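You operate a simulated robot arm through the tools that you are given. There is no shell and no other tool. Be economical: measure what you need, move in short steps, check, and stop when the job is done.

The job below is to be done with a simulated robot arm. You get a single attempt, and the scene is never put back.

Task
Pump the red-band ball to 1.0 bar, soap its seam, then bleed it back to 0.8 bar.
Fine: it sits on the air stand and stays; brush back in the cup; nozzle back with the pump at rest.

It is judged by the outcome, as a careful person would: the job done as asked, and still so three seconds after it is handed in. It fails if anything else is knocked over, pushed out of place, dropped, spilled or broken.

Robot
A 7-joint arm with a two-finger parallel gripper, fixed in place. Base frame: the origin is at the foot of the arm, x ahead of it, y to its left, z up. Lengths are in mm, angles in rad, forces in N, time in s.
Its first joint turns from -2.897 to 2.897 rad. Payload 3.91 kg.
The tool frame sits at the grasp point between the pads (the TCP): z along the fingers, y along the line on which they close. The tips reach 30 mm beyond it. The gripper opens to 110 mm. The fingers are 20 mm wide and 10 mm thick; the gripper's body (48 by 112 mm) begins 55 mm behind the TCP.
Orientation is that of the tool frame in the base frame, as [roll, pitch, yaw] about the fixed x, y, z axes, in that order (R = Rz(yaw) Ry(pitch) Rx(roll)). With the fingers straight down and closing along the base's y, the tool's x points along the base's -x, its y along +y and its z along -z.

Tools
- The arm moves only by the tool play_rows. Its argument "increments" is a list that holds one entry, the list of rows, each a list of 7 numbers: the turn, a rotation vector about the base's x, y, z in rad, then the shift along the base's x, y, z in mm, then the gripper command, from -1 (shut) to 1 (fully open), values between in proportion. In form: [[[rx, ry, rz, x, y, z, jaw], ...]]. A call has 1 to 12 rows; each row is the pose to reach, as a shift and turn from the pose commanded when the call began. A row lasts 0.2 s, in which the tool goes at most 50 mm and 0.15 rad; a call with a longer step from one row to the next is refused whole, and so is a gripper value outside its range. A pose out of reach is approached as far as the arm can. The call stops where the force on the tool passes 40 N (or 10 N more than at its start, if that is more) or the arm is blocked; 0.2 s more then pass. Each finger travels about 153 mm/s and halts on what it meets, pressing with about 26 N; the grip force reading is that of the motor and also rises with nothing between the fingers. The clock runs only during rows and for 0.2 s after the last one: add rows that repeat a pose to give the fingers time. The reply holds the time, the measured pose of the TCP, the force on the tool along the base axes, the opening and the grip force, in the units named above and with some noise.
- Cameras (640 x 400 px; columns grow to the right, rows downward): "scene" is fixed at [221.2, -488.8, 1643]; the picture's right is [0.88, -0.47, 0.00], its down [-0.38, -0.72, -0.58] and it looks along [0.27, 0.51, -0.81] (base axes); focal length 268 px, centre (320, 200). "wrist" rides on the gripper at [-36, 0, -57] in the tool frame; the picture's right is [0.00, -1.00, 0.00], its down [0.97, 0.00, -0.24] and it looks along [0.24, 0.00, 0.97] (tool axes); focal length 218 px, centre (320, 200). There is no depth. A picture from a camera that has moved, and an enlarged one, comes with that camera's place and axes in the base frame and with its lens. The place of the scene camera against the robot may be out by one fixed shift of up to 25 mm in any direction.
- grab_frame(camera): a new picture of that camera. No time passes.
- raise_lower(by): slides the trunk up (or, below 0, down) by that many mm; the arm rides with it, the base frame stays. It gives what a move gives, with no picture.
- zoom(camera, box): a new picture of the part [left, top, right, bottom] of that camera's present view, enlarged. No time passes.
- close_job(): hands the job in; it is judged then, once.

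Go step by step. Nothing tells you positions but the pictures and the camera data: compare them with the known pose of the tool, close in by small moves and look again before you grip or let go. The budget is 120 turns and 76 pictures, counting those below and the enlarged ones. Unless the task says otherwise, let go and move clear before handing in, and close with one line.

The tools are called by a JSON object that holds its "api" and its "payload". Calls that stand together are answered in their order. play_rows: Moves the arm, as the interface text tells. Its arguments: {"type":"object","properties":{"increments":{"type":"array","items":{"type":"array","items":{"type":"array","items":{"type":"number"}}}}},"required":["increments"]} The other tools are called the same way: raise_lower (by) slides the trunk up or down; grab_frame (camera) takes a picture; zoom (camera, box) takes an enlarged picture of a part of a camera's view; close_job () hands the job in.

At the start:

```text
clock: 0.0
tcp_pos: [354.8, 220.2, 1221.8]
ee_rot: [-3.14, 0.0, 3.141]
force: [-0.1, 0.9, -0.1]
opening: 110.1
finger_force: 0.0
trunk travel left (down, up): [-550.0, 60.0]
```

scene: 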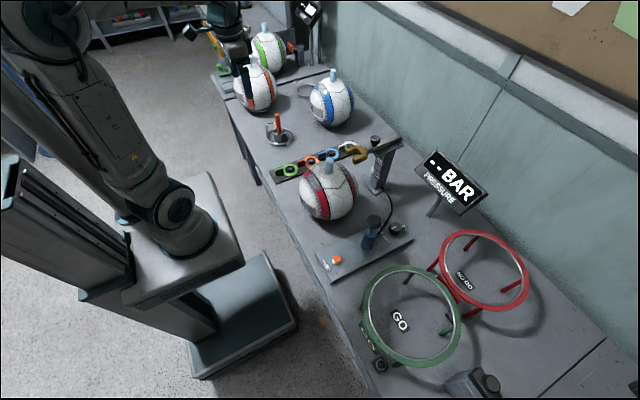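
wrist: 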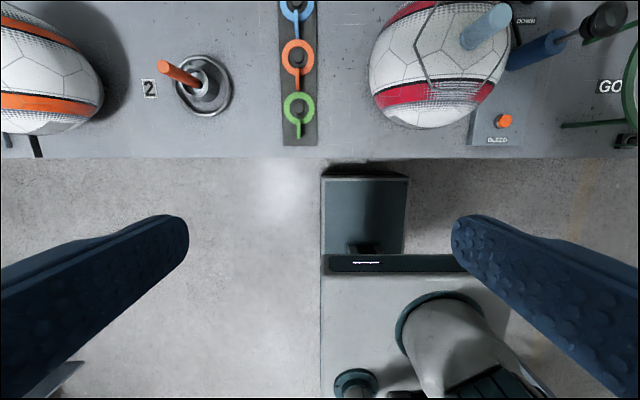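

I see a workbench with a red-band ball, probably already on the air stand, and a blue pump, a BLEED button, a pressure display and a brush in a cup nearby. I'll enlarge these areas first to identify each part.

{"api": "zoom", "payload": {"camera": "scene", "box": [250, 130, 450, 290]}}

{"api": "zoom", "payload": {"camera": "scene", "box": [180, 0, 380, 150]}}

{"api": "zoom", "payload": {"camera": "wrist", "box": [360, 0, 640, 170]}}

```text
2.50 times, centred on (350, 210) of scene
camera zoom: at [221.2, -488.8, 1643.0], right [0.88, -0.47, 0.0], down [-0.38, -0.72, -0.58], along [0.27, 0.51, -0.81], focal length 669 px, centre (245, 175)
```

zoom: 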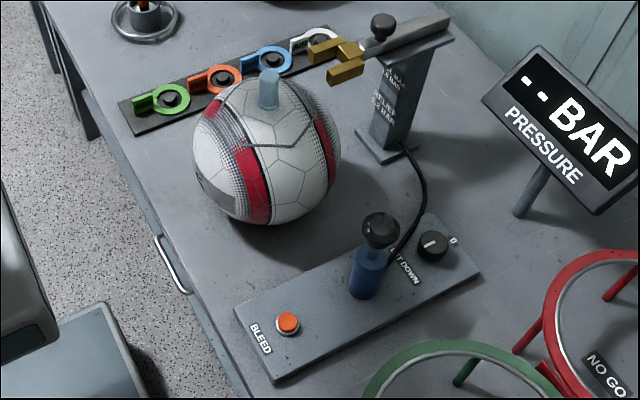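

```text
2.67 times, centred on (280, 75) of scene
camera zoom: at [221.2, -488.8, 1643.0], right [0.88, -0.47, 0.0], down [-0.38, -0.72, -0.58], along [0.27, 0.51, -0.81], focal length 714 px, centre (427, 533)
```

zoom: 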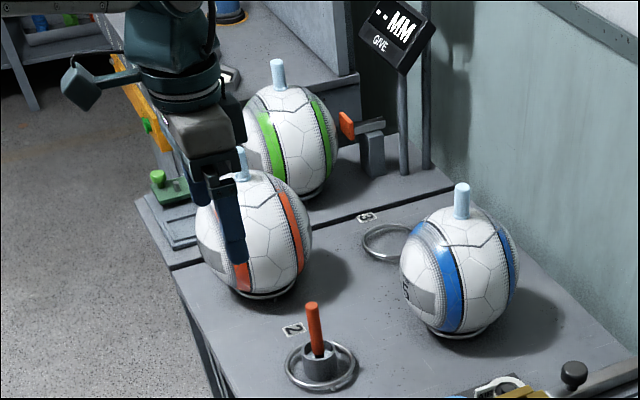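

```text
2.29 times, centred on (500, 85) of wrist
camera zoom: at [390.2, 221.0, 1280.9], right [0.0, -1.0, 0.0], down [-0.97, 0.0, 0.24], along [-0.24, 0.0, -0.97], focal length 499 px, centre (-91, 463)
```

zoom: 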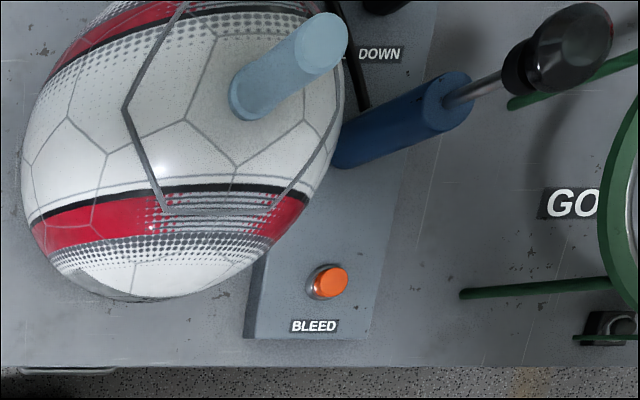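

The two views only agree if the bench top is near z≈760, which puts the red ball at about (520, 17), the pump at about (580, -190) and the brush at about (513, 488). I'll move the wrist camera over the air station to read its labels.

{"api": "play_rows", "payload": {"increments": [[[0, 0, 0, 20, -45, 0, 0], [0, 0, 0, 40, -90, 0, 0], [0, 0, 0, 60, -135, 0, 0], [0, 0, 0, 80, -180, 0, 0], [0, 0, 0, 100, -225, 0, 0], [0, 0, 0, 120, -265, 0, 0], [0, 0, 0, 140, -300, 0, 0], [0, 0, 0, 160, -320, 0, 0], [0, 0, 0, 180, -330, 0, 0], [0, 0, 0, 180, -330, 0, 0]]]}}

{"api": "grab_frame", "payload": {"camera": "wrist"}}

```text
clock: 2.2
tcp_pos: [533.4, -106.4, 1221.7]
ee_rot: [-3.142, 0.001, 3.141]
force: [-0.3, 0.0, 0.5]
opening: 54.9
finger_force: 0.0
trunk travel left (down, up): [-550.0, 60.0]
```

```text
70 pictures are left
camera wrist: at [569.7, -106.6, 1281.1], right [0.0, -1.0, 0.0], down [-0.97, 0.0, 0.24], along [-0.24, 0.0, -0.97], focal length 218 px, centre (320, 200)
```

wrist: 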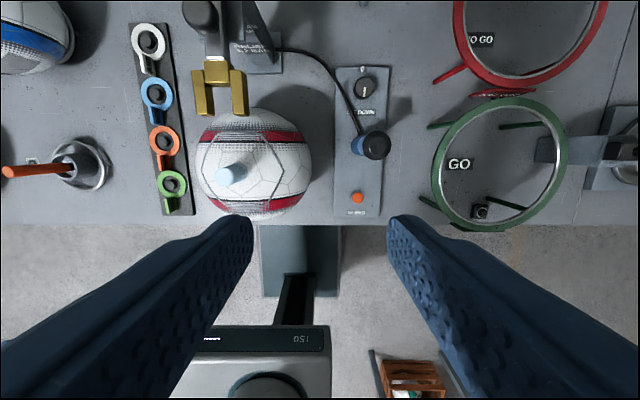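

{"api": "zoom", "payload": {"camera": "wrist", "box": [120, 0, 420, 220]}}

{"api": "zoom", "payload": {"camera": "scene", "box": [330, 120, 430, 190]}}

{"api": "zoom", "payload": {"camera": "scene", "box": [330, 190, 430, 260]}}

{"api": "zoom", "payload": {"camera": "scene", "box": [250, 100, 350, 180]}}

```text
1.82 times, centred on (270, 110) of wrist
camera zoom: at [569.7, -106.6, 1281.1], right [0.0, -1.0, 0.0], down [-0.97, 0.0, 0.24], along [-0.24, 0.0, -0.97], focal length 397 px, centre (411, 364)
```

zoom: 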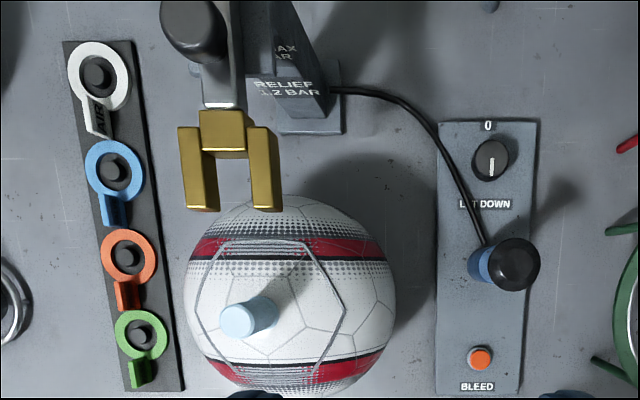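

```text
5.71 times, centred on (380, 155) of scene
camera zoom: at [221.2, -488.8, 1643.0], right [0.88, -0.47, 0.0], down [-0.38, -0.72, -0.58], along [0.27, 0.51, -0.81], focal length 1530 px, centre (-23, 457)
```

zoom: 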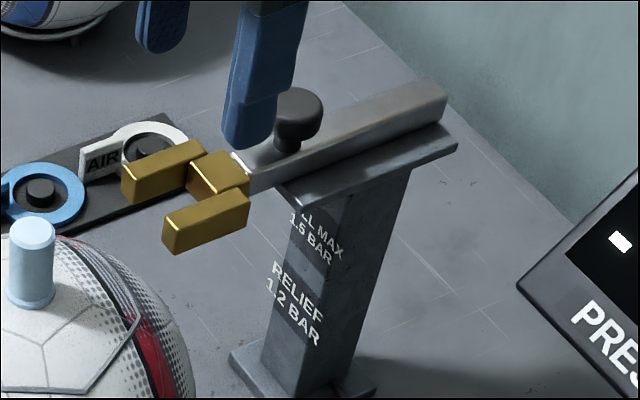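

```text
5.71 times, centred on (380, 225) of scene
camera zoom: at [221.2, -488.8, 1643.0], right [0.88, -0.47, 0.0], down [-0.38, -0.72, -0.58], along [0.27, 0.51, -0.81], focal length 1530 px, centre (-23, 57)
```

zoom: 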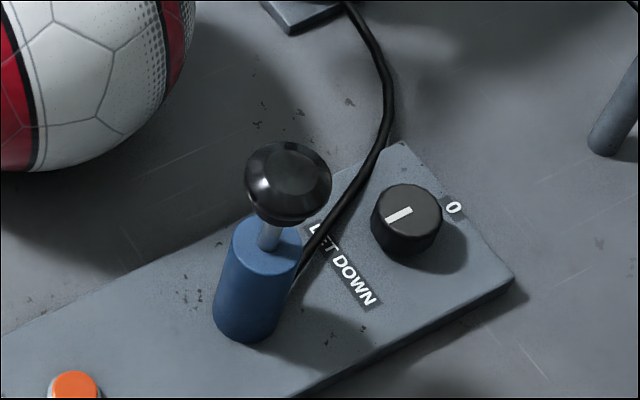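

```text
5.00 times, centred on (300, 140) of scene
camera zoom: at [221.2, -488.8, 1643.0], right [0.88, -0.47, 0.0], down [-0.38, -0.72, -0.58], along [0.27, 0.51, -0.81], focal length 1339 px, centre (420, 500)
```

zoom: 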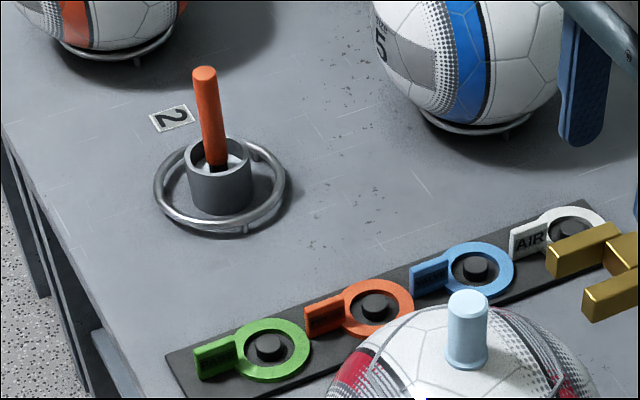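

I read the rig this way: the gold fork on the sliding bar is the nozzle, and it slides about 80 mm toward -x onto the ball's light-blue valve peg, which I put at (531, 20, ~999). The bar's black knob is near (697, 15, 1027), the pump knob near (571, -200, 911) and the BLEED button near (447, -201, 752). I'll move over the nozzle knob for a close look.

{"api": "play_rows", "payload": {"increments": [[[0, 0, 0, 30, 30, 0, 0.3], [0, 0, 0, 60, 60, -20, 0.3], [0, 0, 0, 90, 90, -40, 0.3], [0, 0, 0, 110, 122, -70, 0.3], [0, 0, 0, 125, 122, -100, 0.3], [0, 0, 0, 125, 122, -100, 0.3]]]}}

{"api": "grab_frame", "payload": {"camera": "wrist"}}

{"api": "grab_frame", "payload": {"camera": "scene"}}

```text
clock: 3.6
tcp_pos: [660.8, 12.5, 1124.4]
ee_rot: [-3.141, 0.0, 3.14]
force: [0.0, 0.8, -0.3]
opening: 71.7
finger_force: 0.0
trunk travel left (down, up): [-550.0, 60.0]
```

```text
65 pictures are left
camera wrist: at [697.6, 12.2, 1183.4], right [0.0, -1.0, 0.0], down [-0.97, 0.0, 0.24], along [-0.24, 0.0, -0.97], focal length 218 px, centre (320, 200)
```

wrist: 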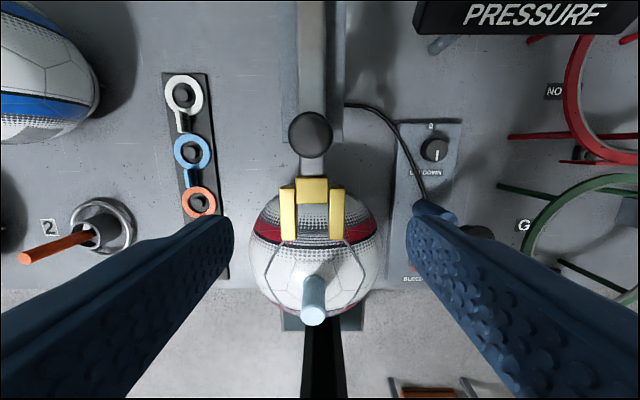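

```text
64 pictures are left
```

scene: 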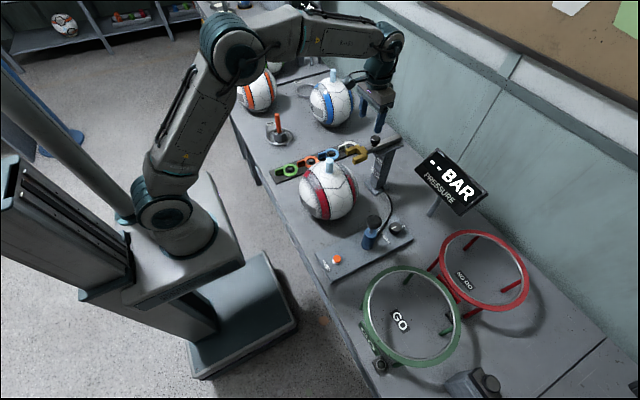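

The knob is centred near (705, 19) with its top around z≈1027. The peg, fork and knob all line up at y≈19. I'll descend around the knob and grip it.

{"api": "play_rows", "payload": {"increments": [[[0, 0, 0, 22, 6, 0, 0.3], [0, 0, 0, 44, 6, 0, 0.3], [0, 0, 0, 44, 6, -30, 0.3], [0, 0, 0, 44, 6, -60, 0.3], [0, 0, 0, 44, 6, -86, 0.3], [0, 0, 0, 44, 6, -86, 0.3]]]}}

{"api": "zoom", "payload": {"camera": "scene", "box": [310, 90, 470, 190]}}

{"api": "grab_frame", "payload": {"camera": "wrist"}}

```text
clock: 5.0
tcp_pos: [704.0, 19.8, 1037.2]
ee_rot: [3.142, 0.001, -3.141]
force: [-0.1, 0.1, -0.4]
opening: 71.6
finger_force: 0.1
trunk travel left (down, up): [-550.0, 60.0]
```

```text
4.00 times, centred on (390, 140) of scene
camera zoom: at [221.2, -488.8, 1643.0], right [0.88, -0.47, 0.0], down [-0.38, -0.72, -0.58], along [0.27, 0.51, -0.81], focal length 1071 px, centre (40, 440)
```

zoom: 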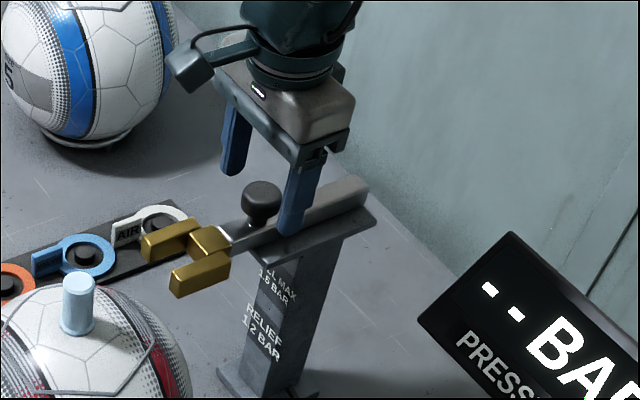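

```text
62 pictures are left
camera wrist: at [739.1, 19.9, 1095.6], right [0.0, -1.0, 0.0], down [-0.97, 0.0, 0.24], along [-0.24, 0.0, -0.97], focal length 218 px, centre (320, 200)
```

wrist: 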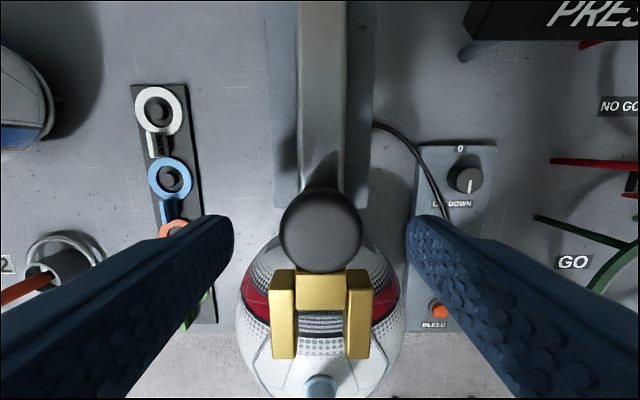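

The knob is between the fingers but about 5 mm further out in x. I'll correct that, lower slightly and close.

{"api": "play_rows", "payload": {"increments": [[[0, 0, 0, 5, 0, -4, 0.3], [0, 0, 0, 5, 0, -8, 0.3], [0, 0, 0, 5, 0, -8, -0.5], [0, 0, 0, 5, 0, -8, -0.5], [0, 0, 0, 5, 0, -8, -0.5]]]}}

```text
clock: 6.2
tcp_pos: [706.3, 20.1, 1029.5]
ee_rot: [-3.141, -0.001, -3.141]
force: [-0.3, 0.2, 0.0]
opening: 33.8
finger_force: 44.5
trunk travel left (down, up): [-550.0, 60.0]
```

The knob is gripped at 33.8 mm. I'll slide it toward the ball in steps.

{"api": "play_rows", "payload": {"increments": [[[0, 0, 0, -10, 0, 0, -0.5], [0, 0, 0, -20, 0, 0, -0.5], [0, 0, 0, -30, 0, 0, -0.5], [0, 0, 0, -40, 0, 0, -0.5], [0, 0, 0, -50, 0, 0, -0.5], [0, 0, 0, -60, 0, 0, -0.5], [0, 0, 0, -60, 0, 0, -0.5]]]}}

{"api": "zoom", "payload": {"camera": "scene", "box": [310, 100, 490, 220]}}

```text
clock: 7.8
tcp_pos: [646.8, 19.0, 1028.4]
ee_rot: [3.141, 0.003, 3.141]
force: [-1.0, -0.6, 14.0]
opening: 33.6
finger_force: 45.6
trunk travel left (down, up): [-550.0, 60.0]
```

```text
3.33 times, centred on (400, 160) of scene
camera zoom: at [221.2, -488.8, 1643.0], right [0.88, -0.47, 0.0], down [-0.38, -0.72, -0.58], along [0.27, 0.51, -0.81], focal length 893 px, centre (53, 333)
```

zoom: 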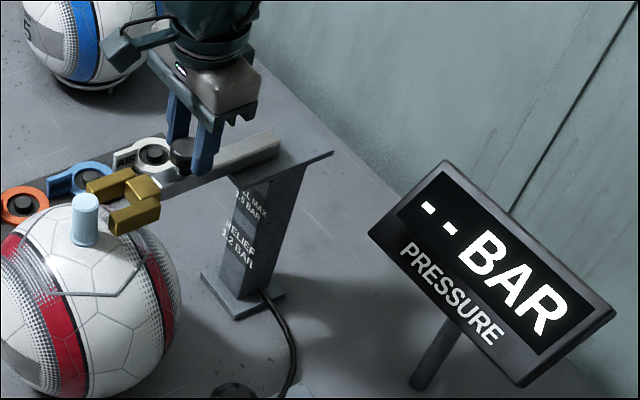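

The bar slides cleanly and the fork is nearing the peg. I'll continue with a small lift to relieve the 14 N vertical load.

{"api": "play_rows", "payload": {"increments": [[[0, 0, 0, -6, 0, 1, -0.5], [0, 0, 0, -12, 0, 1, -0.5], [0, 0, 0, -18, 0, 1, -0.5], [0, 0, 0, -24, 0, 1, -0.5], [0, 0, 0, -24, 0, 1, -0.5]]]}}

{"api": "zoom", "payload": {"camera": "scene", "box": [310, 100, 490, 220]}}

{"api": "grab_frame", "payload": {"camera": "wrist"}}

```text
clock: 9.0
tcp_pos: [623.9, 19.6, 1029.9]
ee_rot: [-3.141, -0.001, -3.141]
force: [-1.0, 2.6, -5.9]
opening: 33.9
finger_force: 45.1
trunk travel left (down, up): [-550.0, 60.0]
```

```text
3.33 times, centred on (400, 160) of scene
camera zoom: at [221.2, -488.8, 1643.0], right [0.88, -0.47, 0.0], down [-0.38, -0.72, -0.58], along [0.27, 0.51, -0.81], focal length 893 px, centre (53, 333)
```

zoom: 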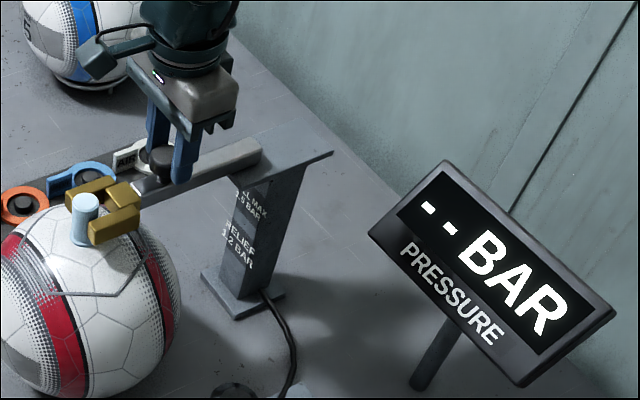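

```text
59 pictures are left
camera wrist: at [659.4, 19.5, 1087.4], right [0.0, -1.0, 0.0], down [-0.97, 0.0, 0.24], along [-0.24, 0.0, -0.97], focal length 218 px, centre (320, 200)
```

wrist: 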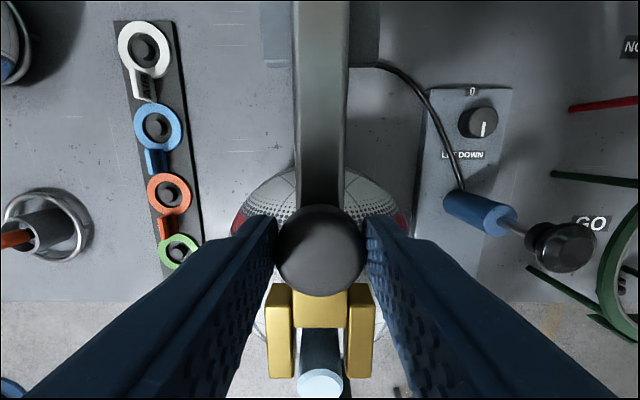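

The peg has entered the fork and is centred. I'll keep sliding until it seats or the display wakes.

{"api": "play_rows", "payload": {"increments": [[[0, 0, 0, -5, 0, 0, -0.5], [0, 0, 0, -10, 0, 0, -0.5], [0, 0, 0, -12, 0, 0, -0.5], [0, 0, 0, -12, 0, 0, -0.5]]]}}

{"api": "zoom", "payload": {"camera": "scene", "box": [310, 100, 490, 220]}}

```text
clock: 10.0
tcp_pos: [612.1, 19.2, 1027.9]
ee_rot: [3.141, -0.001, -3.141]
force: [-0.2, 1.7, -4.1]
opening: 33.6
finger_force: 45.0
trunk travel left (down, up): [-550.0, 60.0]
```

```text
3.33 times, centred on (400, 160) of scene
camera zoom: at [221.2, -488.8, 1643.0], right [0.88, -0.47, 0.0], down [-0.38, -0.72, -0.58], along [0.27, 0.51, -0.81], focal length 893 px, centre (53, 333)
```

zoom: 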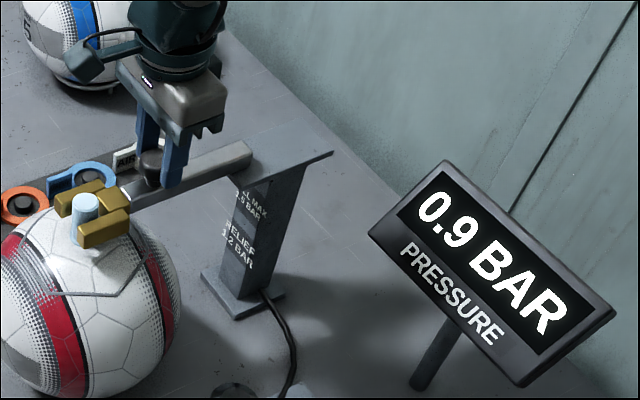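

The display reads 0.9 bar, so the nozzle is connected. I'll add 2 mm of margin, release the knob, rise and move over the pump.

{"api": "play_rows", "payload": {"increments": [[[0, 0, 0, -2, 0, 0, -0.5], [0, 0, 0, -2, 0, 0, 0.2], [0, 0, 0, -2, 0, 0, 0.2], [0, 0, 0, -2, 0, 30, 0.2], [0, 0, 0, -2, 0, 70, 0.2], [0, 0, 0, -20, -40, 85, 0.2], [0, 0, 0, -50, -80, 85, 0.2], [0, 0, 0, -50, -125, 85, 0.2], [0, 0, 0, -50, -170, 75, 0.2], [0, 0, 0, -50, -220, 60, 0.2], [0, 0, 0, -50, -220, 60, 0.2]]]}}

{"api": "grab_frame", "payload": {"camera": "wrist"}}

{"api": "grab_frame", "payload": {"camera": "scene"}}

```text
refused: row 10 steps farther than a row can; nothing moved
```

```text
57 pictures are left
camera wrist: at [647.6, 19.5, 1087.4], right [0.0, -1.0, 0.0], down [-0.97, 0.0, 0.24], along [-0.24, 0.0, -0.97], focal length 218 px, centre (320, 200)
```

wrist: 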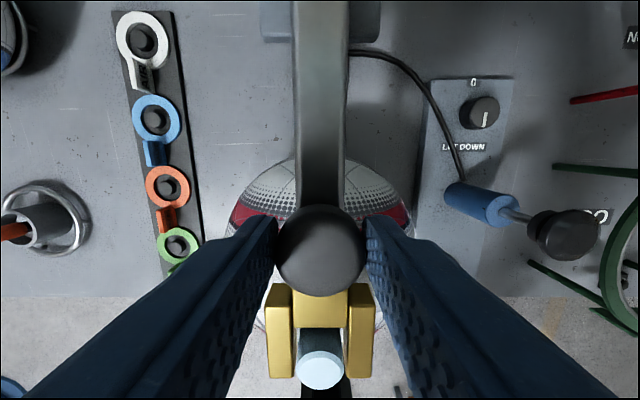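

```text
56 pictures are left
```

scene: 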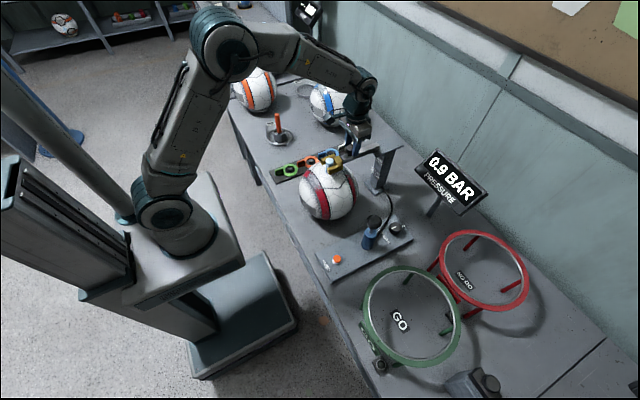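

That call was refused because one step was too long, and nothing moved. I'll resend it with smaller steps.

{"api": "play_rows", "payload": {"increments": [[[0, 0, 0, -2, 0, 0, -0.5], [0, 0, 0, -2, 0, 0, 0.2], [0, 0, 0, -2, 0, 0, 0.2], [0, 0, 0, -2, 0, 30, 0.2], [0, 0, 0, -2, 0, 70, 0.2], [0, 0, 0, -15, -38, 80, 0.2], [0, 0, 0, -40, -78, 80, 0.2], [0, 0, 0, -50, -122, 80, 0.2], [0, 0, 0, -50, -170, 75, 0.2], [0, 0, 0, -50, -215, 60, 0.2], [0, 0, 0, -50, -215, 60, 0.2]]]}}

{"api": "grab_frame", "payload": {"camera": "wrist"}}

{"api": "zoom", "payload": {"camera": "scene", "box": [300, 130, 500, 280]}}

```text
clock: 12.4
tcp_pos: [561.6, -195.2, 1091.7]
ee_rot: [-3.141, 0.0, 3.141]
force: [0.1, -0.6, 0.7]
opening: 66.2
finger_force: 0.1
trunk travel left (down, up): [-550.0, 60.0]
```

```text
55 pictures are left
camera wrist: at [597.1, -195.6, 1149.8], right [0.0, -1.0, 0.0], down [-0.97, 0.0, 0.24], along [-0.24, 0.0, -0.97], focal length 218 px, centre (320, 200)
```

wrist: 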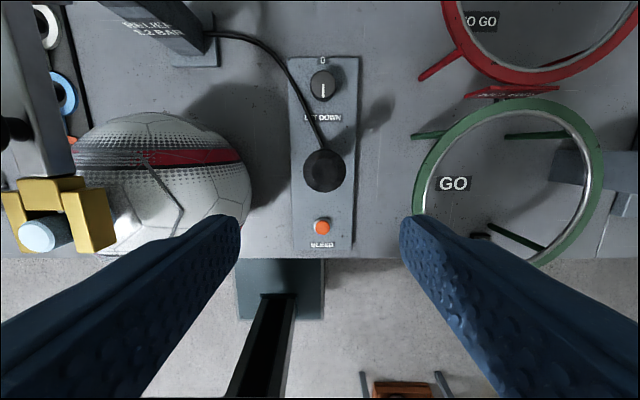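

```text
2.67 times, centred on (400, 205) of scene
camera zoom: at [221.2, -488.8, 1643.0], right [0.88, -0.47, 0.0], down [-0.38, -0.72, -0.58], along [0.27, 0.51, -0.81], focal length 714 px, centre (107, 187)
```

zoom: 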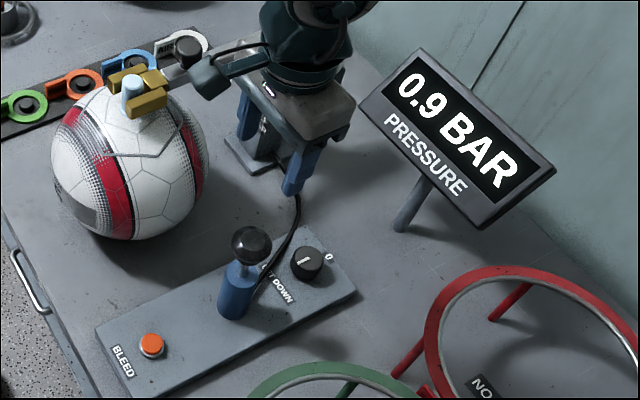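

The pump knob is at about (571, -200, 911), roughly 46 mm wide. I'll descend around it and grip.

{"api": "play_rows", "payload": {"increments": [[[0, 0, 0, 9, -5, -40, 0.3], [0, 0, 0, 9, -5, -85, 0.3], [0, 0, 0, 9, -5, -130, 0.3], [0, 0, 0, 9, -5, -165, 0.3], [0, 0, 0, 9, -5, -185, 0.3], [0, 0, 0, 9, -5, -185, -0.3], [0, 0, 0, 9, -5, -185, -0.3], [0, 0, 0, 9, -5, -185, -0.3]]]}}

{"api": "zoom", "payload": {"camera": "scene", "box": [300, 130, 500, 280]}}

```text
clock: 14.2
tcp_pos: [568.8, -199.3, 902.5]
ee_rot: [-3.141, 0.001, -3.141]
force: [-1.1, 2.3, -3.0]
opening: 47.0
finger_force: 44.9
trunk travel left (down, up): [-550.0, 60.0]
```

```text
2.67 times, centred on (400, 205) of scene
camera zoom: at [221.2, -488.8, 1643.0], right [0.88, -0.47, 0.0], down [-0.38, -0.72, -0.58], along [0.27, 0.51, -0.81], focal length 714 px, centre (107, 187)
```

zoom: 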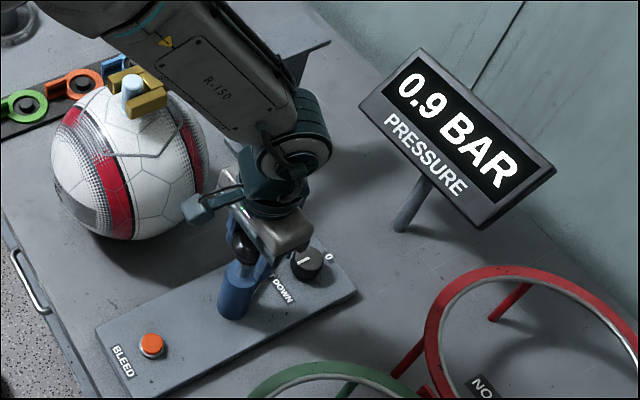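

The pump knob is gripped at 47 mm. I'll press it down gently, about 15 mm, and read the display.

{"api": "play_rows", "payload": {"increments": [[[0, 0, 0, 0, 0, -5, -0.3], [0, 0, 0, 0, 0, -10, -0.3], [0, 0, 0, 0, 0, -15, -0.3], [0, 0, 0, 0, 0, -15, -0.3]]]}}

{"api": "zoom", "payload": {"camera": "scene", "box": [300, 130, 500, 280]}}

```text
clock: 15.2
tcp_pos: [569.5, -201.1, 890.0]
ee_rot: [3.141, 0.001, 3.14]
force: [-5.0, 5.5, 3.5]
opening: 46.9
finger_force: 45.3
trunk travel left (down, up): [-550.0, 60.0]
```

```text
2.67 times, centred on (400, 205) of scene
camera zoom: at [221.2, -488.8, 1643.0], right [0.88, -0.47, 0.0], down [-0.38, -0.72, -0.58], along [0.27, 0.51, -0.81], focal length 714 px, centre (107, 187)
```

zoom: 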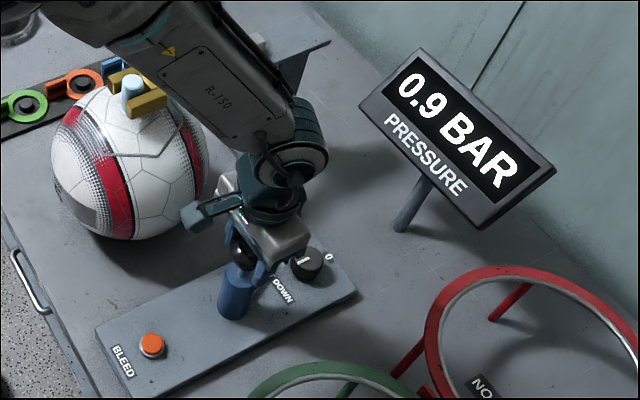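

It moved down freely and still shows 0.9. I'll finish the stroke.

{"api": "play_rows", "payload": {"increments": [[[0, 0, 0, 0, 0, -4, -0.3], [0, 0, 0, 0, 0, -8, -0.3], [0, 0, 0, 0, 0, -12, -0.3], [0, 0, 0, 0, 0, -16, -0.3], [0, 0, 0, 0, 0, -16, -0.3]]]}}

{"api": "zoom", "payload": {"camera": "scene", "box": [300, 130, 500, 280]}}

```text
clock: 16.4
tcp_pos: [569.9, -200.5, 874.4]
ee_rot: [-3.141, -0.001, 3.141]
force: [-11.1, 9.3, 5.6]
opening: 46.9
finger_force: 45.1
trunk travel left (down, up): [-550.0, 60.0]
```

```text
2.67 times, centred on (400, 205) of scene
camera zoom: at [221.2, -488.8, 1643.0], right [0.88, -0.47, 0.0], down [-0.38, -0.72, -0.58], along [0.27, 0.51, -0.81], focal length 714 px, centre (107, 187)
```

zoom: 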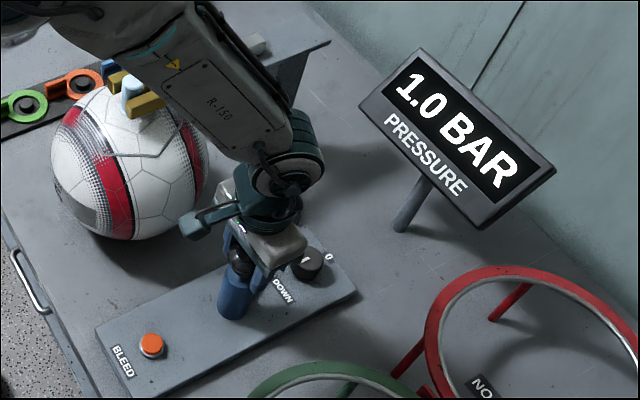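

The display now reads 1.0 bar. I'll raise the handle back to its starting height, which is its rest position, and check the reading before releasing.

{"api": "play_rows", "payload": {"increments": [[[0, 0, 0, 0, 0, 8, -0.3], [0, 0, 0, 0, 0, 16, -0.3], [0, 0, 0, 0, 0, 24, -0.3], [0, 0, 0, 0, 0, 29, -0.3], [0, 0, 0, 0, 0, 30, -0.3], [0, 0, 0, 0, 0, 30, -0.3]]]}}

{"api": "zoom", "payload": {"camera": "scene", "box": [300, 130, 500, 280]}}

```text
clock: 17.8
tcp_pos: [569.5, -200.9, 903.3]
ee_rot: [3.142, -0.004, -3.141]
force: [-15.2, 11.3, -17.7]
opening: 46.7
finger_force: 44.9
trunk travel left (down, up): [-550.0, 60.0]
```

```text
2.67 times, centred on (400, 205) of scene
camera zoom: at [221.2, -488.8, 1643.0], right [0.88, -0.47, 0.0], down [-0.38, -0.72, -0.58], along [0.27, 0.51, -0.81], focal length 714 px, centre (107, 187)
```

zoom: 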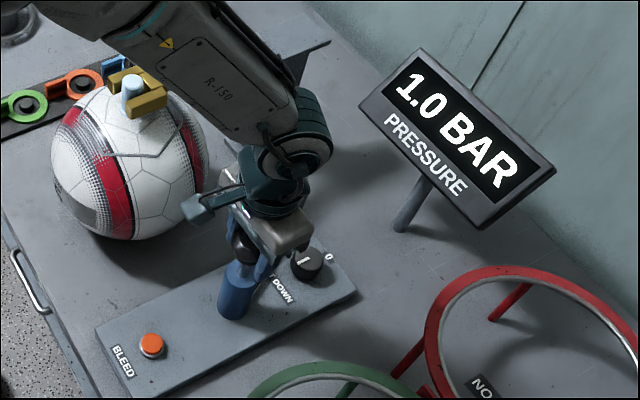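

The reading holds at 1.0 and the handle is back at its top stop. I'll release, rise clear and travel to the brush side for a look.

{"api": "play_rows", "payload": {"increments": [[[0, 0, 0, 0, 0, -1, 0.3], [0, 0, 0, 0, 0, -1, 0.3], [0, 0, 0, 0, 0, 40, 0.3], [0, 0, 0, 0, 0, 85, 0.3], [0, 0, 0, 0, 0, 130, 0.3], [0, 0, 0, -10, 20, 170, 0.3], [0, 0, 0, -30, 55, 200, 0.3], [0, 0, 0, -50, 100, 205, 0.3], [0, 0, 0, -70, 145, 205, 0.3], [0, 0, 0, -90, 190, 205, 0.3], [0, 0, 0, -100, 238, 205, 0.3], [0, 0, 0, -100, 286, 205, 0.3]]]}}

{"api": "play_rows", "payload": {"increments": [[[0, 0, 0, 0, 48, 0, 0.3], [0, 0, 0, 0, 96, 0, 0.3], [0, 0, 0, 0, 144, 0, 0.3], [0, 0, 0, 0, 192, 0, 0.3], [0, 0, 0, 0, 240, 0, 0.3], [0, 0, 0, 0, 285, 0, 0.3], [0, 0, 0, 0, 330, 0, 0.3], [0, 0, 0, 0, 330, 0, 0.3]]]}}

{"api": "grab_frame", "payload": {"camera": "wrist"}}

{"api": "zoom", "payload": {"camera": "scene", "box": [300, 130, 500, 280]}}

```text
refused: row 7 steps farther than a row can; nothing moved
```

```text
clock: 18.2
tcp_pos: [574.1, -179.8, 905.0]
ee_rot: [-3.118, 0.017, 3.128]
force: [4.0, -34.2, -7.6]
opening: 88.1
finger_force: 17.5
trunk travel left (down, up): [-550.0, 60.0]
stopped in row 2: the force on the tool passed its limit (the readings are from after the stop); the commanded pose is now the measured one
```

```text
49 pictures are left
camera wrist: at [608.7, -179.0, 965.8], right [-0.01, -1.0, 0.02], down [-0.97, 0.02, 0.22], along [-0.22, -0.02, -0.97], focal length 218 px, centre (320, 200)
```

wrist: 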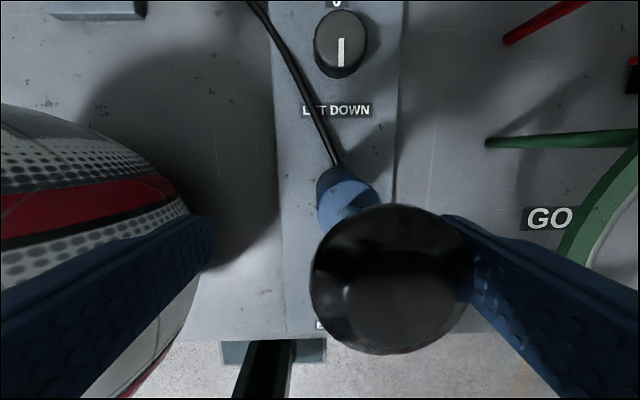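

```text
2.67 times, centred on (400, 205) of scene
camera zoom: at [221.2, -488.8, 1643.0], right [0.88, -0.47, 0.0], down [-0.38, -0.72, -0.58], along [0.27, 0.51, -0.81], focal length 714 px, centre (107, 187)
```

zoom: 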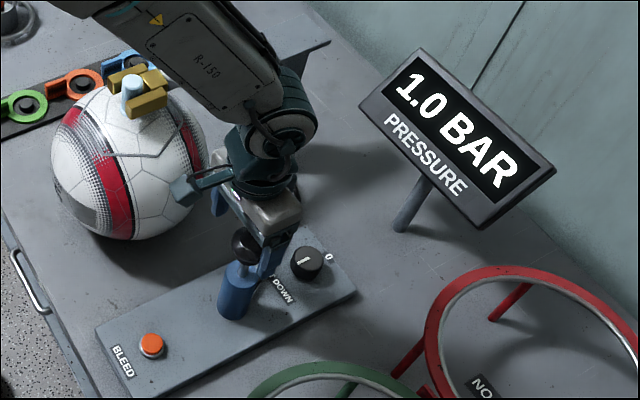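

My first call was refused, but the second one I'd sent with it still ran and pushed sideways on the pump knob until the force limit stopped it. The pump looks upright and the display still shows 1.0. I'll re-centre to take the load off, rise clear, and send dependent moves one at a time from here.

{"api": "play_rows", "payload": {"increments": [[[0, 0, 0, -2, -10, 0, 0.4], [0, 0, 0, -4, -20, 0, 0.4], [0, 0, 0, -4, -20, 0, 0.4], [0, 0, 0, -4, -20, 35, 0.4], [0, 0, 0, -4, -20, 75, 0.4], [0, 0, 0, -4, -20, 120, 0.4], [0, 0, 0, -4, -20, 165, 0.4], [0, 0, 0, -4, -20, 200, 0.4], [0, 0, 0, -4, -20, 200, 0.4]]]}}

{"api": "grab_frame", "payload": {"camera": "wrist"}}

```text
clock: 20.2
tcp_pos: [566.1, -189.2, 1106.7]
ee_rot: [-3.122, 0.015, 3.136]
force: [0.4, -0.1, 0.5]
opening: 77.0
finger_force: 0.1
trunk travel left (down, up): [-550.0, 60.0]
```

```text
47 pictures are left
camera wrist: at [601.0, -187.8, 1166.1], right [-0.01, -1.0, 0.02], down [-0.97, 0.01, 0.23], along [-0.23, -0.02, -0.97], focal length 218 px, centre (320, 200)
```

wrist: 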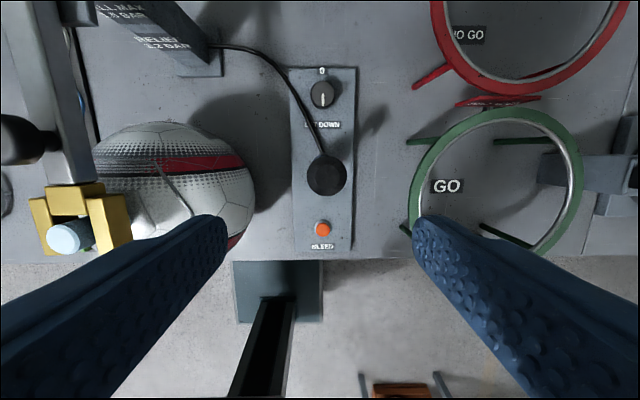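

The pump is undisturbed. I'll straighten the tool and travel to the brush.

{"api": "play_rows", "payload": {"increments": [[[0.02, 0.015, 0.005, -15, 40, 10, 0.4], [0.02, 0.015, 0.005, -30, 85, 15, 0.4], [0.02, 0.015, 0.005, -45, 130, 15, 0.4], [0.02, 0.015, 0.005, -60, 175, 15, 0.4], [0.02, 0.015, 0.005, -75, 220, 15, 0.4], [0.02, 0.015, 0.005, -85, 265, 15, 0.4], [0.02, 0.015, 0.005, -90, 312, 15, 0.4], [0.02, 0.015, 0.005, -90, 360, 15, 0.4], [0.02, 0.015, 0.005, -90, 408, 15, 0.4], [0.02, 0.015, 0.005, -90, 456, 15, 0.4], [0.02, 0.015, 0.005, -90, 504, 15, 0.4], [0.02, 0.015, 0.005, -90, 552, 15, 0.4]]]}}

{"api": "grab_frame", "payload": {"camera": "wrist"}}

```text
clock: 22.8
tcp_pos: [480.4, 361.9, 1125.5]
ee_rot: [3.14, 0.0, -3.14]
force: [-0.3, 0.9, -0.2]
opening: 76.9
finger_force: 0.1
trunk travel left (down, up): [-550.0, 60.0]
```

```text
46 pictures are left
camera wrist: at [516.6, 361.4, 1183.7], right [0.0, -1.0, 0.0], down [-0.97, 0.0, 0.24], along [-0.24, 0.0, -0.97], focal length 218 px, centre (320, 200)
```

wrist: 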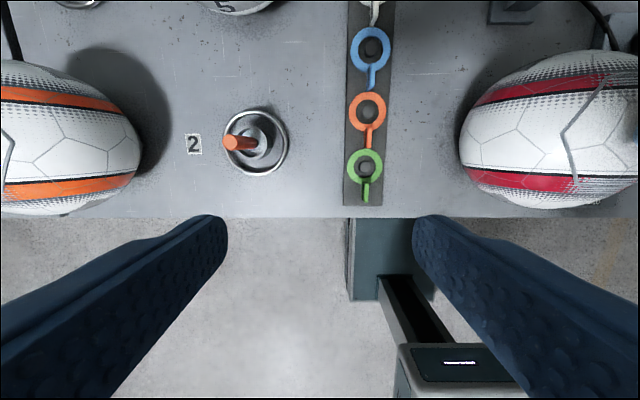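

The brush handle top triangulates to about (522, 490, 863), with the cup centred at about (528, 487). I'll move over it and partway down, then check.

{"api": "play_rows", "payload": {"increments": [[[0, 0, 0, 12, 40, -20, 0.2], [0, 0, 0, 24, 80, -40, 0.1], [0, 0, 0, 36, 110, -75, 0.1], [0, 0, 0, 43, 128, -115, 0.1], [0, 0, 0, 43, 128, -155, 0.1], [0, 0, 0, 43, 128, -185, 0.1], [0, 0, 0, 43, 128, -185, 0.1]]]}}

{"api": "grab_frame", "payload": {"camera": "wrist"}}

{"api": "zoom", "payload": {"camera": "scene", "box": [230, 60, 350, 160]}}

```text
clock: 24.4
tcp_pos: [522.7, 490.0, 939.9]
ee_rot: [3.142, 0.002, 3.14]
force: [-0.2, 0.5, 0.5]
opening: 60.5
finger_force: 0.0
trunk travel left (down, up): [-550.0, 60.0]
```

```text
45 pictures are left
camera wrist: at [558.8, 489.5, 997.6], right [0.0, -1.0, 0.0], down [-0.97, 0.0, 0.24], along [-0.24, 0.0, -0.97], focal length 218 px, centre (320, 200)
```

wrist: 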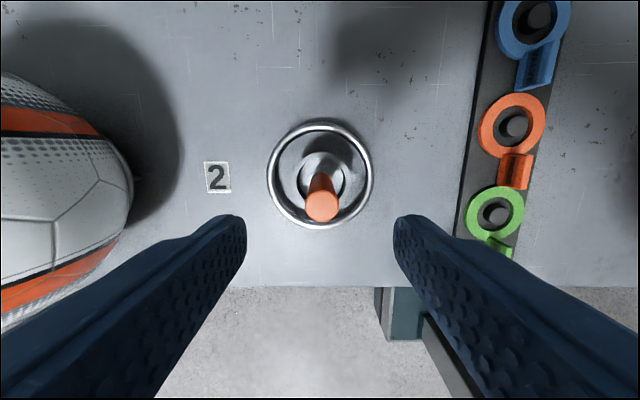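

```text
4.00 times, centred on (290, 110) of scene
camera zoom: at [221.2, -488.8, 1643.0], right [0.88, -0.47, 0.0], down [-0.38, -0.72, -0.58], along [0.27, 0.51, -0.81], focal length 1071 px, centre (440, 560)
```

zoom: 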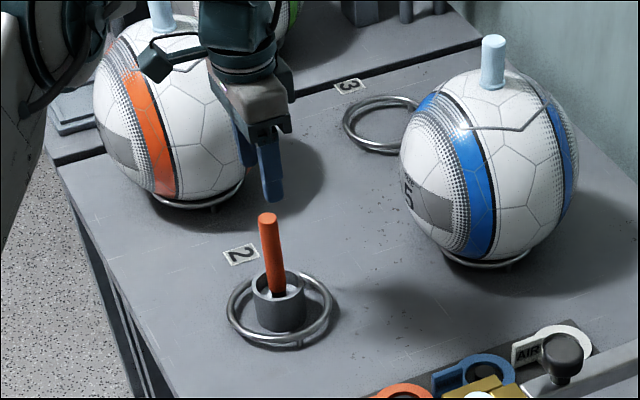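

The handle is centred between the fingers and about 21 mm wide. I'll descend, grip, and check the hold before lifting.

{"api": "play_rows", "payload": {"increments": [[[0, 0, 0, -1, -2, -40, 0.1], [0, 0, 0, -1, -2, -75, 0.1], [0, 0, 0, -1, -2, -93, 0.1], [0, 0, 0, -1, -2, -93, 0.1], [0, 0, 0, -1, -2, -93, -0.8], [0, 0, 0, -1, -2, -93, -0.8], [0, 0, 0, -1, -2, -93, -0.8]]]}}

{"api": "zoom", "payload": {"camera": "scene", "box": [230, 60, 350, 160]}}

```text
clock: 26.0
tcp_pos: [520.3, 488.8, 847.9]
ee_rot: [3.141, -0.001, -3.141]
force: [-0.3, 1.0, -0.4]
opening: 20.4
finger_force: 25.9
trunk travel left (down, up): [-550.0, 60.0]
```

```text
4.00 times, centred on (290, 110) of scene
camera zoom: at [221.2, -488.8, 1643.0], right [0.88, -0.47, 0.0], down [-0.38, -0.72, -0.58], along [0.27, 0.51, -0.81], focal length 1071 px, centre (440, 560)
```

zoom: 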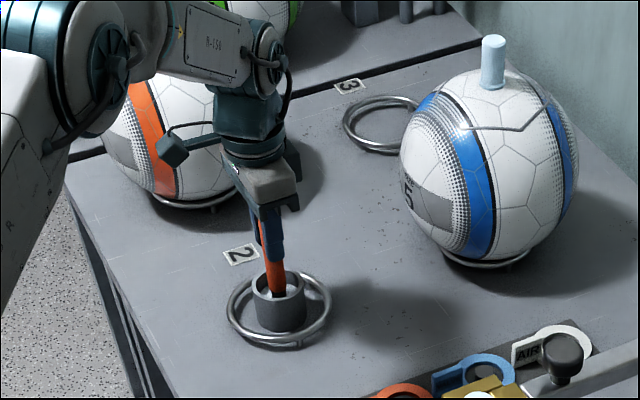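

Gripped at 20.4 mm. I'll lift straight up.

{"api": "play_rows", "payload": {"increments": [[[0, 0, 0, 0, 0, 15, -0.8], [0, 0, 0, 0, 0, 40, -0.8], [0, 0, 0, 0, 0, 80, -0.8], [0, 0, 0, 0, 0, 125, -0.8], [0, 0, 0, 0, 0, 170, -0.8], [0, 0, 0, 0, 0, 210, -0.8], [0, 0, 0, 0, 0, 210, -0.8]]]}}

{"api": "zoom", "payload": {"camera": "scene", "box": [230, 30, 350, 150]}}

{"api": "grab_frame", "payload": {"camera": "wrist"}}

```text
clock: 27.6
tcp_pos: [522.5, 493.0, 1053.0]
ee_rot: [3.141, 0.001, -3.14]
force: [0.3, -0.4, -0.6]
opening: 20.3
finger_force: 26.3
trunk travel left (down, up): [-550.0, 60.0]
```

```text
3.33 times, centred on (290, 90) of scene
camera zoom: at [221.2, -488.8, 1643.0], right [0.88, -0.47, 0.0], down [-0.38, -0.72, -0.58], along [0.27, 0.51, -0.81], focal length 893 px, centre (420, 567)
```

zoom: 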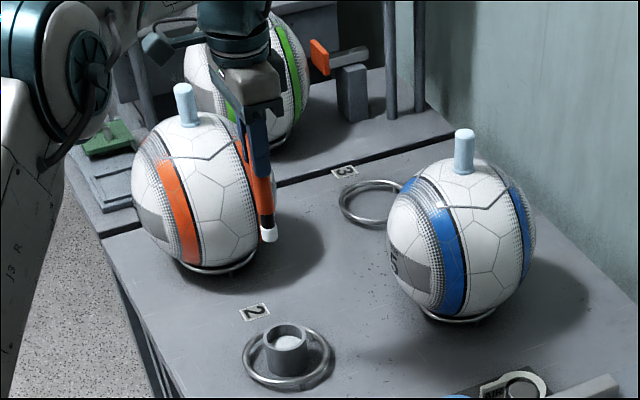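

```text
41 pictures are left
camera wrist: at [558.7, 491.8, 1111.7], right [0.0, -1.0, 0.0], down [-0.97, 0.0, 0.24], along [-0.24, 0.0, -0.97], focal length 218 px, centre (320, 200)
```

wrist: 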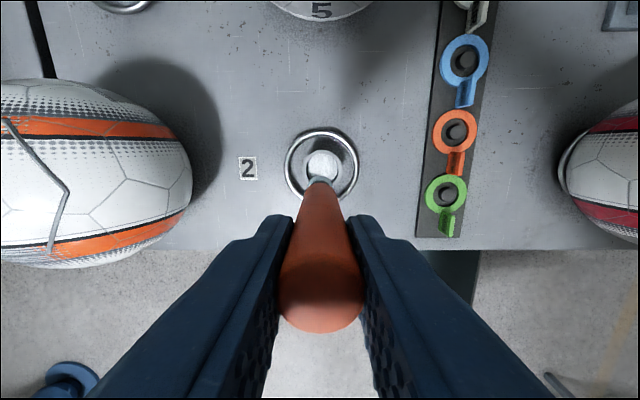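

The brush is held with its soapy white tip about 115 mm below the TCP, offset roughly +8 mm in x. The seam is a hexagon of about 70 mm radius around the peg at (531, 20). I'll carry the brush high and over to the robot-side edge of the seam.

{"api": "play_rows", "payload": {"increments": [[[0, 0, 0, 0, -10, 40, -0.8], [0, 0, 0, -5, -30, 85, -0.8], [0, 0, 0, -10, -60, 120, -0.8], [0, 0, 0, -15, -105, 120, -0.8], [0, 0, 0, -20, -152, 120, -0.8], [0, 0, 0, -25, -199, 120, -0.8], [0, 0, 0, -30, -246, 120, -0.8], [0, 0, 0, -38, -293, 120, -0.8], [0, 0, 0, -46, -340, 120, -0.8], [0, 0, 0, -54, -387, 120, -0.8], [0, 0, 0, -60, -433, 120, -0.8], [0, 0, 0, -61, -468, 120, -0.8]]]}}

```text
clock: 30.2
tcp_pos: [458.9, 20.6, 1173.4]
ee_rot: [3.14, 0.0, 3.141]
force: [0.2, -0.3, -0.4]
opening: 20.4
finger_force: 25.3
trunk travel left (down, up): [-550.0, 60.0]
```

{"api": "play_rows", "payload": {"increments": [[[0, 0, 0, 2, 0, -30, -0.8], [0, 0, 0, 2, 0, -60, -0.8], [0, 0, 0, 2, 0, -83, -0.8], [0, 0, 0, 2, 0, -83, -0.8]]]}}

{"api": "zoom", "payload": {"camera": "scene", "box": [270, 120, 400, 220]}}

{"api": "grab_frame", "payload": {"camera": "wrist"}}

```text
clock: 31.2
tcp_pos: [463.1, 21.5, 1092.7]
ee_rot: [3.14, 0.003, 3.14]
force: [1.1, -0.6, -0.9]
opening: 20.4
finger_force: 26.2
trunk travel left (down, up): [-550.0, 60.0]
```

```text
4.00 times, centred on (335, 170) of scene
camera zoom: at [221.2, -488.8, 1643.0], right [0.88, -0.47, 0.0], down [-0.38, -0.72, -0.58], along [0.27, 0.51, -0.81], focal length 1071 px, centre (260, 320)
```

zoom: 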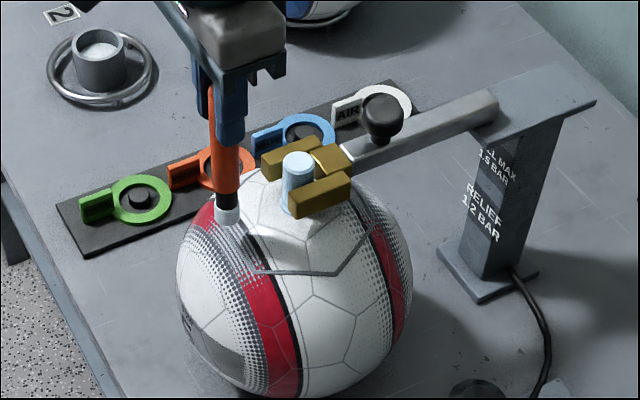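

```text
39 pictures are left
camera wrist: at [499.0, 21.1, 1150.2], right [0.0, -1.0, 0.0], down [-0.97, 0.0, 0.24], along [-0.24, 0.0, -0.97], focal length 218 px, centre (320, 200)
```

wrist: 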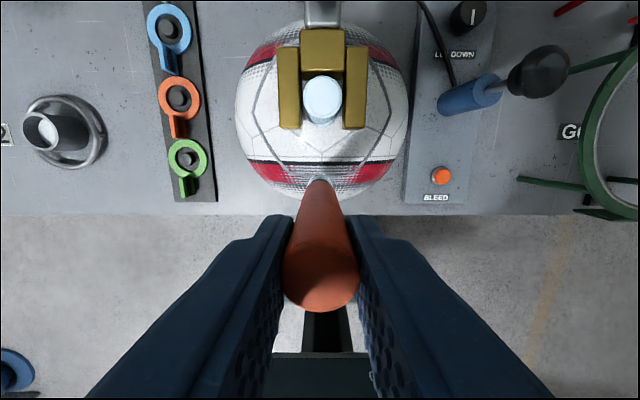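

{"api": "zoom", "payload": {"camera": "wrist", "box": [220, 20, 420, 210]}}

```text
2.11 times, centred on (320, 115) of wrist
camera zoom: at [499.0, 21.1, 1150.2], right [0.0, -1.0, 0.0], down [-0.97, 0.0, 0.24], along [-0.24, 0.0, -0.97], focal length 460 px, centre (320, 379)
```

zoom: 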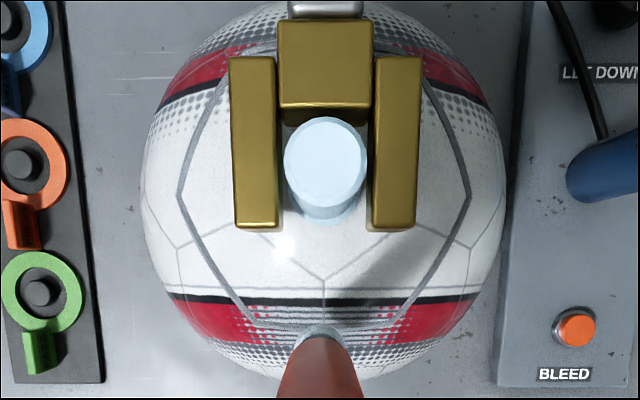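

The tip is directly above the near seam edge at x≈473. I'll lower in small steps until I feel contact.

{"api": "play_rows", "payload": {"increments": [[[0, 0, 0, 0, 0, -8, -0.8], [0, 0, 0, 0, 0, -14, -0.8], [0, 0, 0, 0, 0, -20, -0.8], [0, 0, 0, 0, 0, -20, -0.8]]]}}

{"api": "zoom", "payload": {"camera": "scene", "box": [290, 140, 370, 200]}}

```text
clock: 32.2
tcp_pos: [464.5, 20.5, 1070.5]
ee_rot: [3.139, 0.001, 3.141]
force: [-0.8, 0.1, -1.1]
opening: 20.4
finger_force: 26.1
trunk travel left (down, up): [-550.0, 60.0]
```

```text
6.67 times, centred on (330, 170) of scene
camera zoom: at [221.2, -488.8, 1643.0], right [0.88, -0.47, 0.0], down [-0.38, -0.72, -0.58], along [0.27, 0.51, -0.81], focal length 1785 px, centre (253, 400)
```

zoom: 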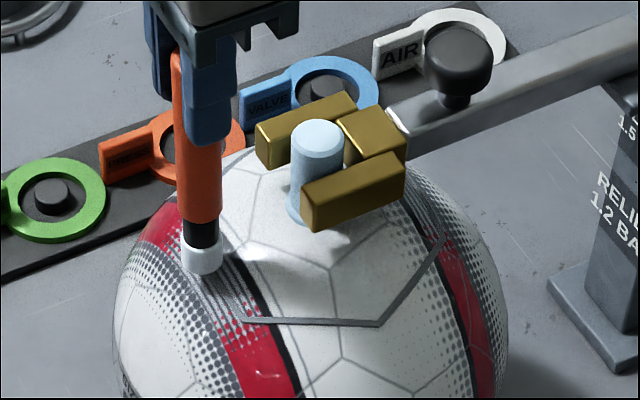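

{"api": "play_rows", "payload": {"increments": [[[0, 0, 0, 0, 0, -3, -0.8], [0, 0, 0, 0, 0, -6, -0.8], [0, 0, 0, 0, 0, -6, -0.8]]]}}

```text
clock: 33.0
tcp_pos: [461.9, 20.8, 1065.7]
ee_rot: [-3.141, -0.001, 3.14]
force: [0.6, 0.5, 0.3]
opening: 20.3
finger_force: 25.9
trunk travel left (down, up): [-550.0, 60.0]
```

{"api": "play_rows", "payload": {"increments": [[[0, 0, 0, 0, 0, -3, -0.8], [0, 0, 0, 0, 0, -6, -0.8], [0, 0, 0, 0, 0, -6, -0.8]]]}}

{"api": "zoom", "payload": {"camera": "scene", "box": [290, 140, 370, 200]}}

```text
clock: 33.8
tcp_pos: [462.8, 20.9, 1057.8]
ee_rot: [-3.141, 0.002, -3.141]
force: [-4.5, 1.1, 9.7]
opening: 20.5
finger_force: 26.0
trunk travel left (down, up): [-550.0, 60.0]
```

```text
6.67 times, centred on (330, 170) of scene
camera zoom: at [221.2, -488.8, 1643.0], right [0.88, -0.47, 0.0], down [-0.38, -0.72, -0.58], along [0.27, 0.51, -0.81], focal length 1785 px, centre (253, 400)
```

zoom: 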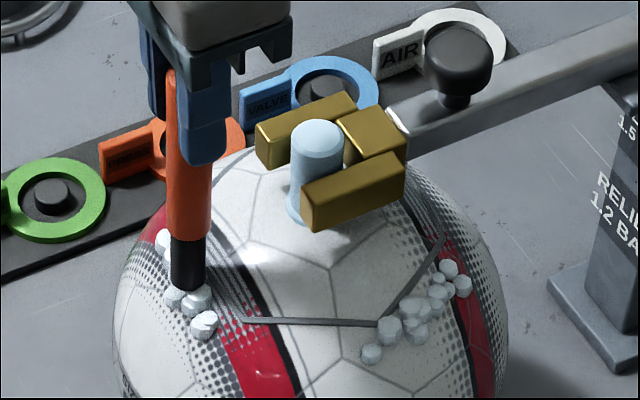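

The brush touches with about 10 N and foam has appeared along the seam. I'll trace the right-hand half of the seam with light contact and lift off before the nozzle bar.

{"api": "play_rows", "payload": {"increments": [[[0, 0, 0, 0, -17, -1, -0.8], [0, 0, 0, 0, -34, -5, -0.8], [0, 0, 0, 14, -42, -2, -0.8], [0, 0, 0, 28, -50, 0, -0.8], [0, 0, 0, 42, -58, -2, -0.8], [0, 0, 0, 56, -66, -5, -0.8], [0, 0, 0, 70, -58, -2, -0.8], [0, 0, 0, 84, -50, 0, -0.8], [0, 0, 0, 96, -43, -1, -0.8], [0, 0, 0, 104, -40, -3, -0.8], [0, 0, 0, 104, -46, 25, -0.8], [0, 0, 0, 104, -46, 60, -0.8]]]}}

{"api": "zoom", "payload": {"camera": "scene", "box": [270, 110, 490, 250]}}

```text
clock: 36.4
tcp_pos: [564.9, -26.1, 1118.7]
ee_rot: [3.139, 0.001, 3.14]
force: [0.3, -0.1, -0.6]
opening: 20.3
finger_force: 25.8
trunk travel left (down, up): [-550.0, 60.0]
```

```text
2.86 times, centred on (380, 180) of scene
camera zoom: at [221.2, -488.8, 1643.0], right [0.88, -0.47, 0.0], down [-0.38, -0.72, -0.58], along [0.27, 0.51, -0.81], focal length 765 px, centre (149, 257)
```

zoom: 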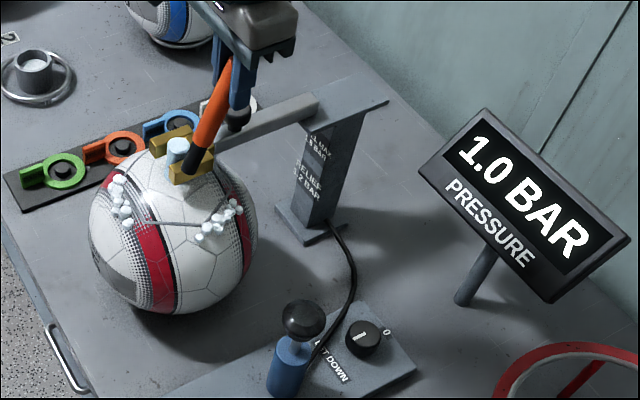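

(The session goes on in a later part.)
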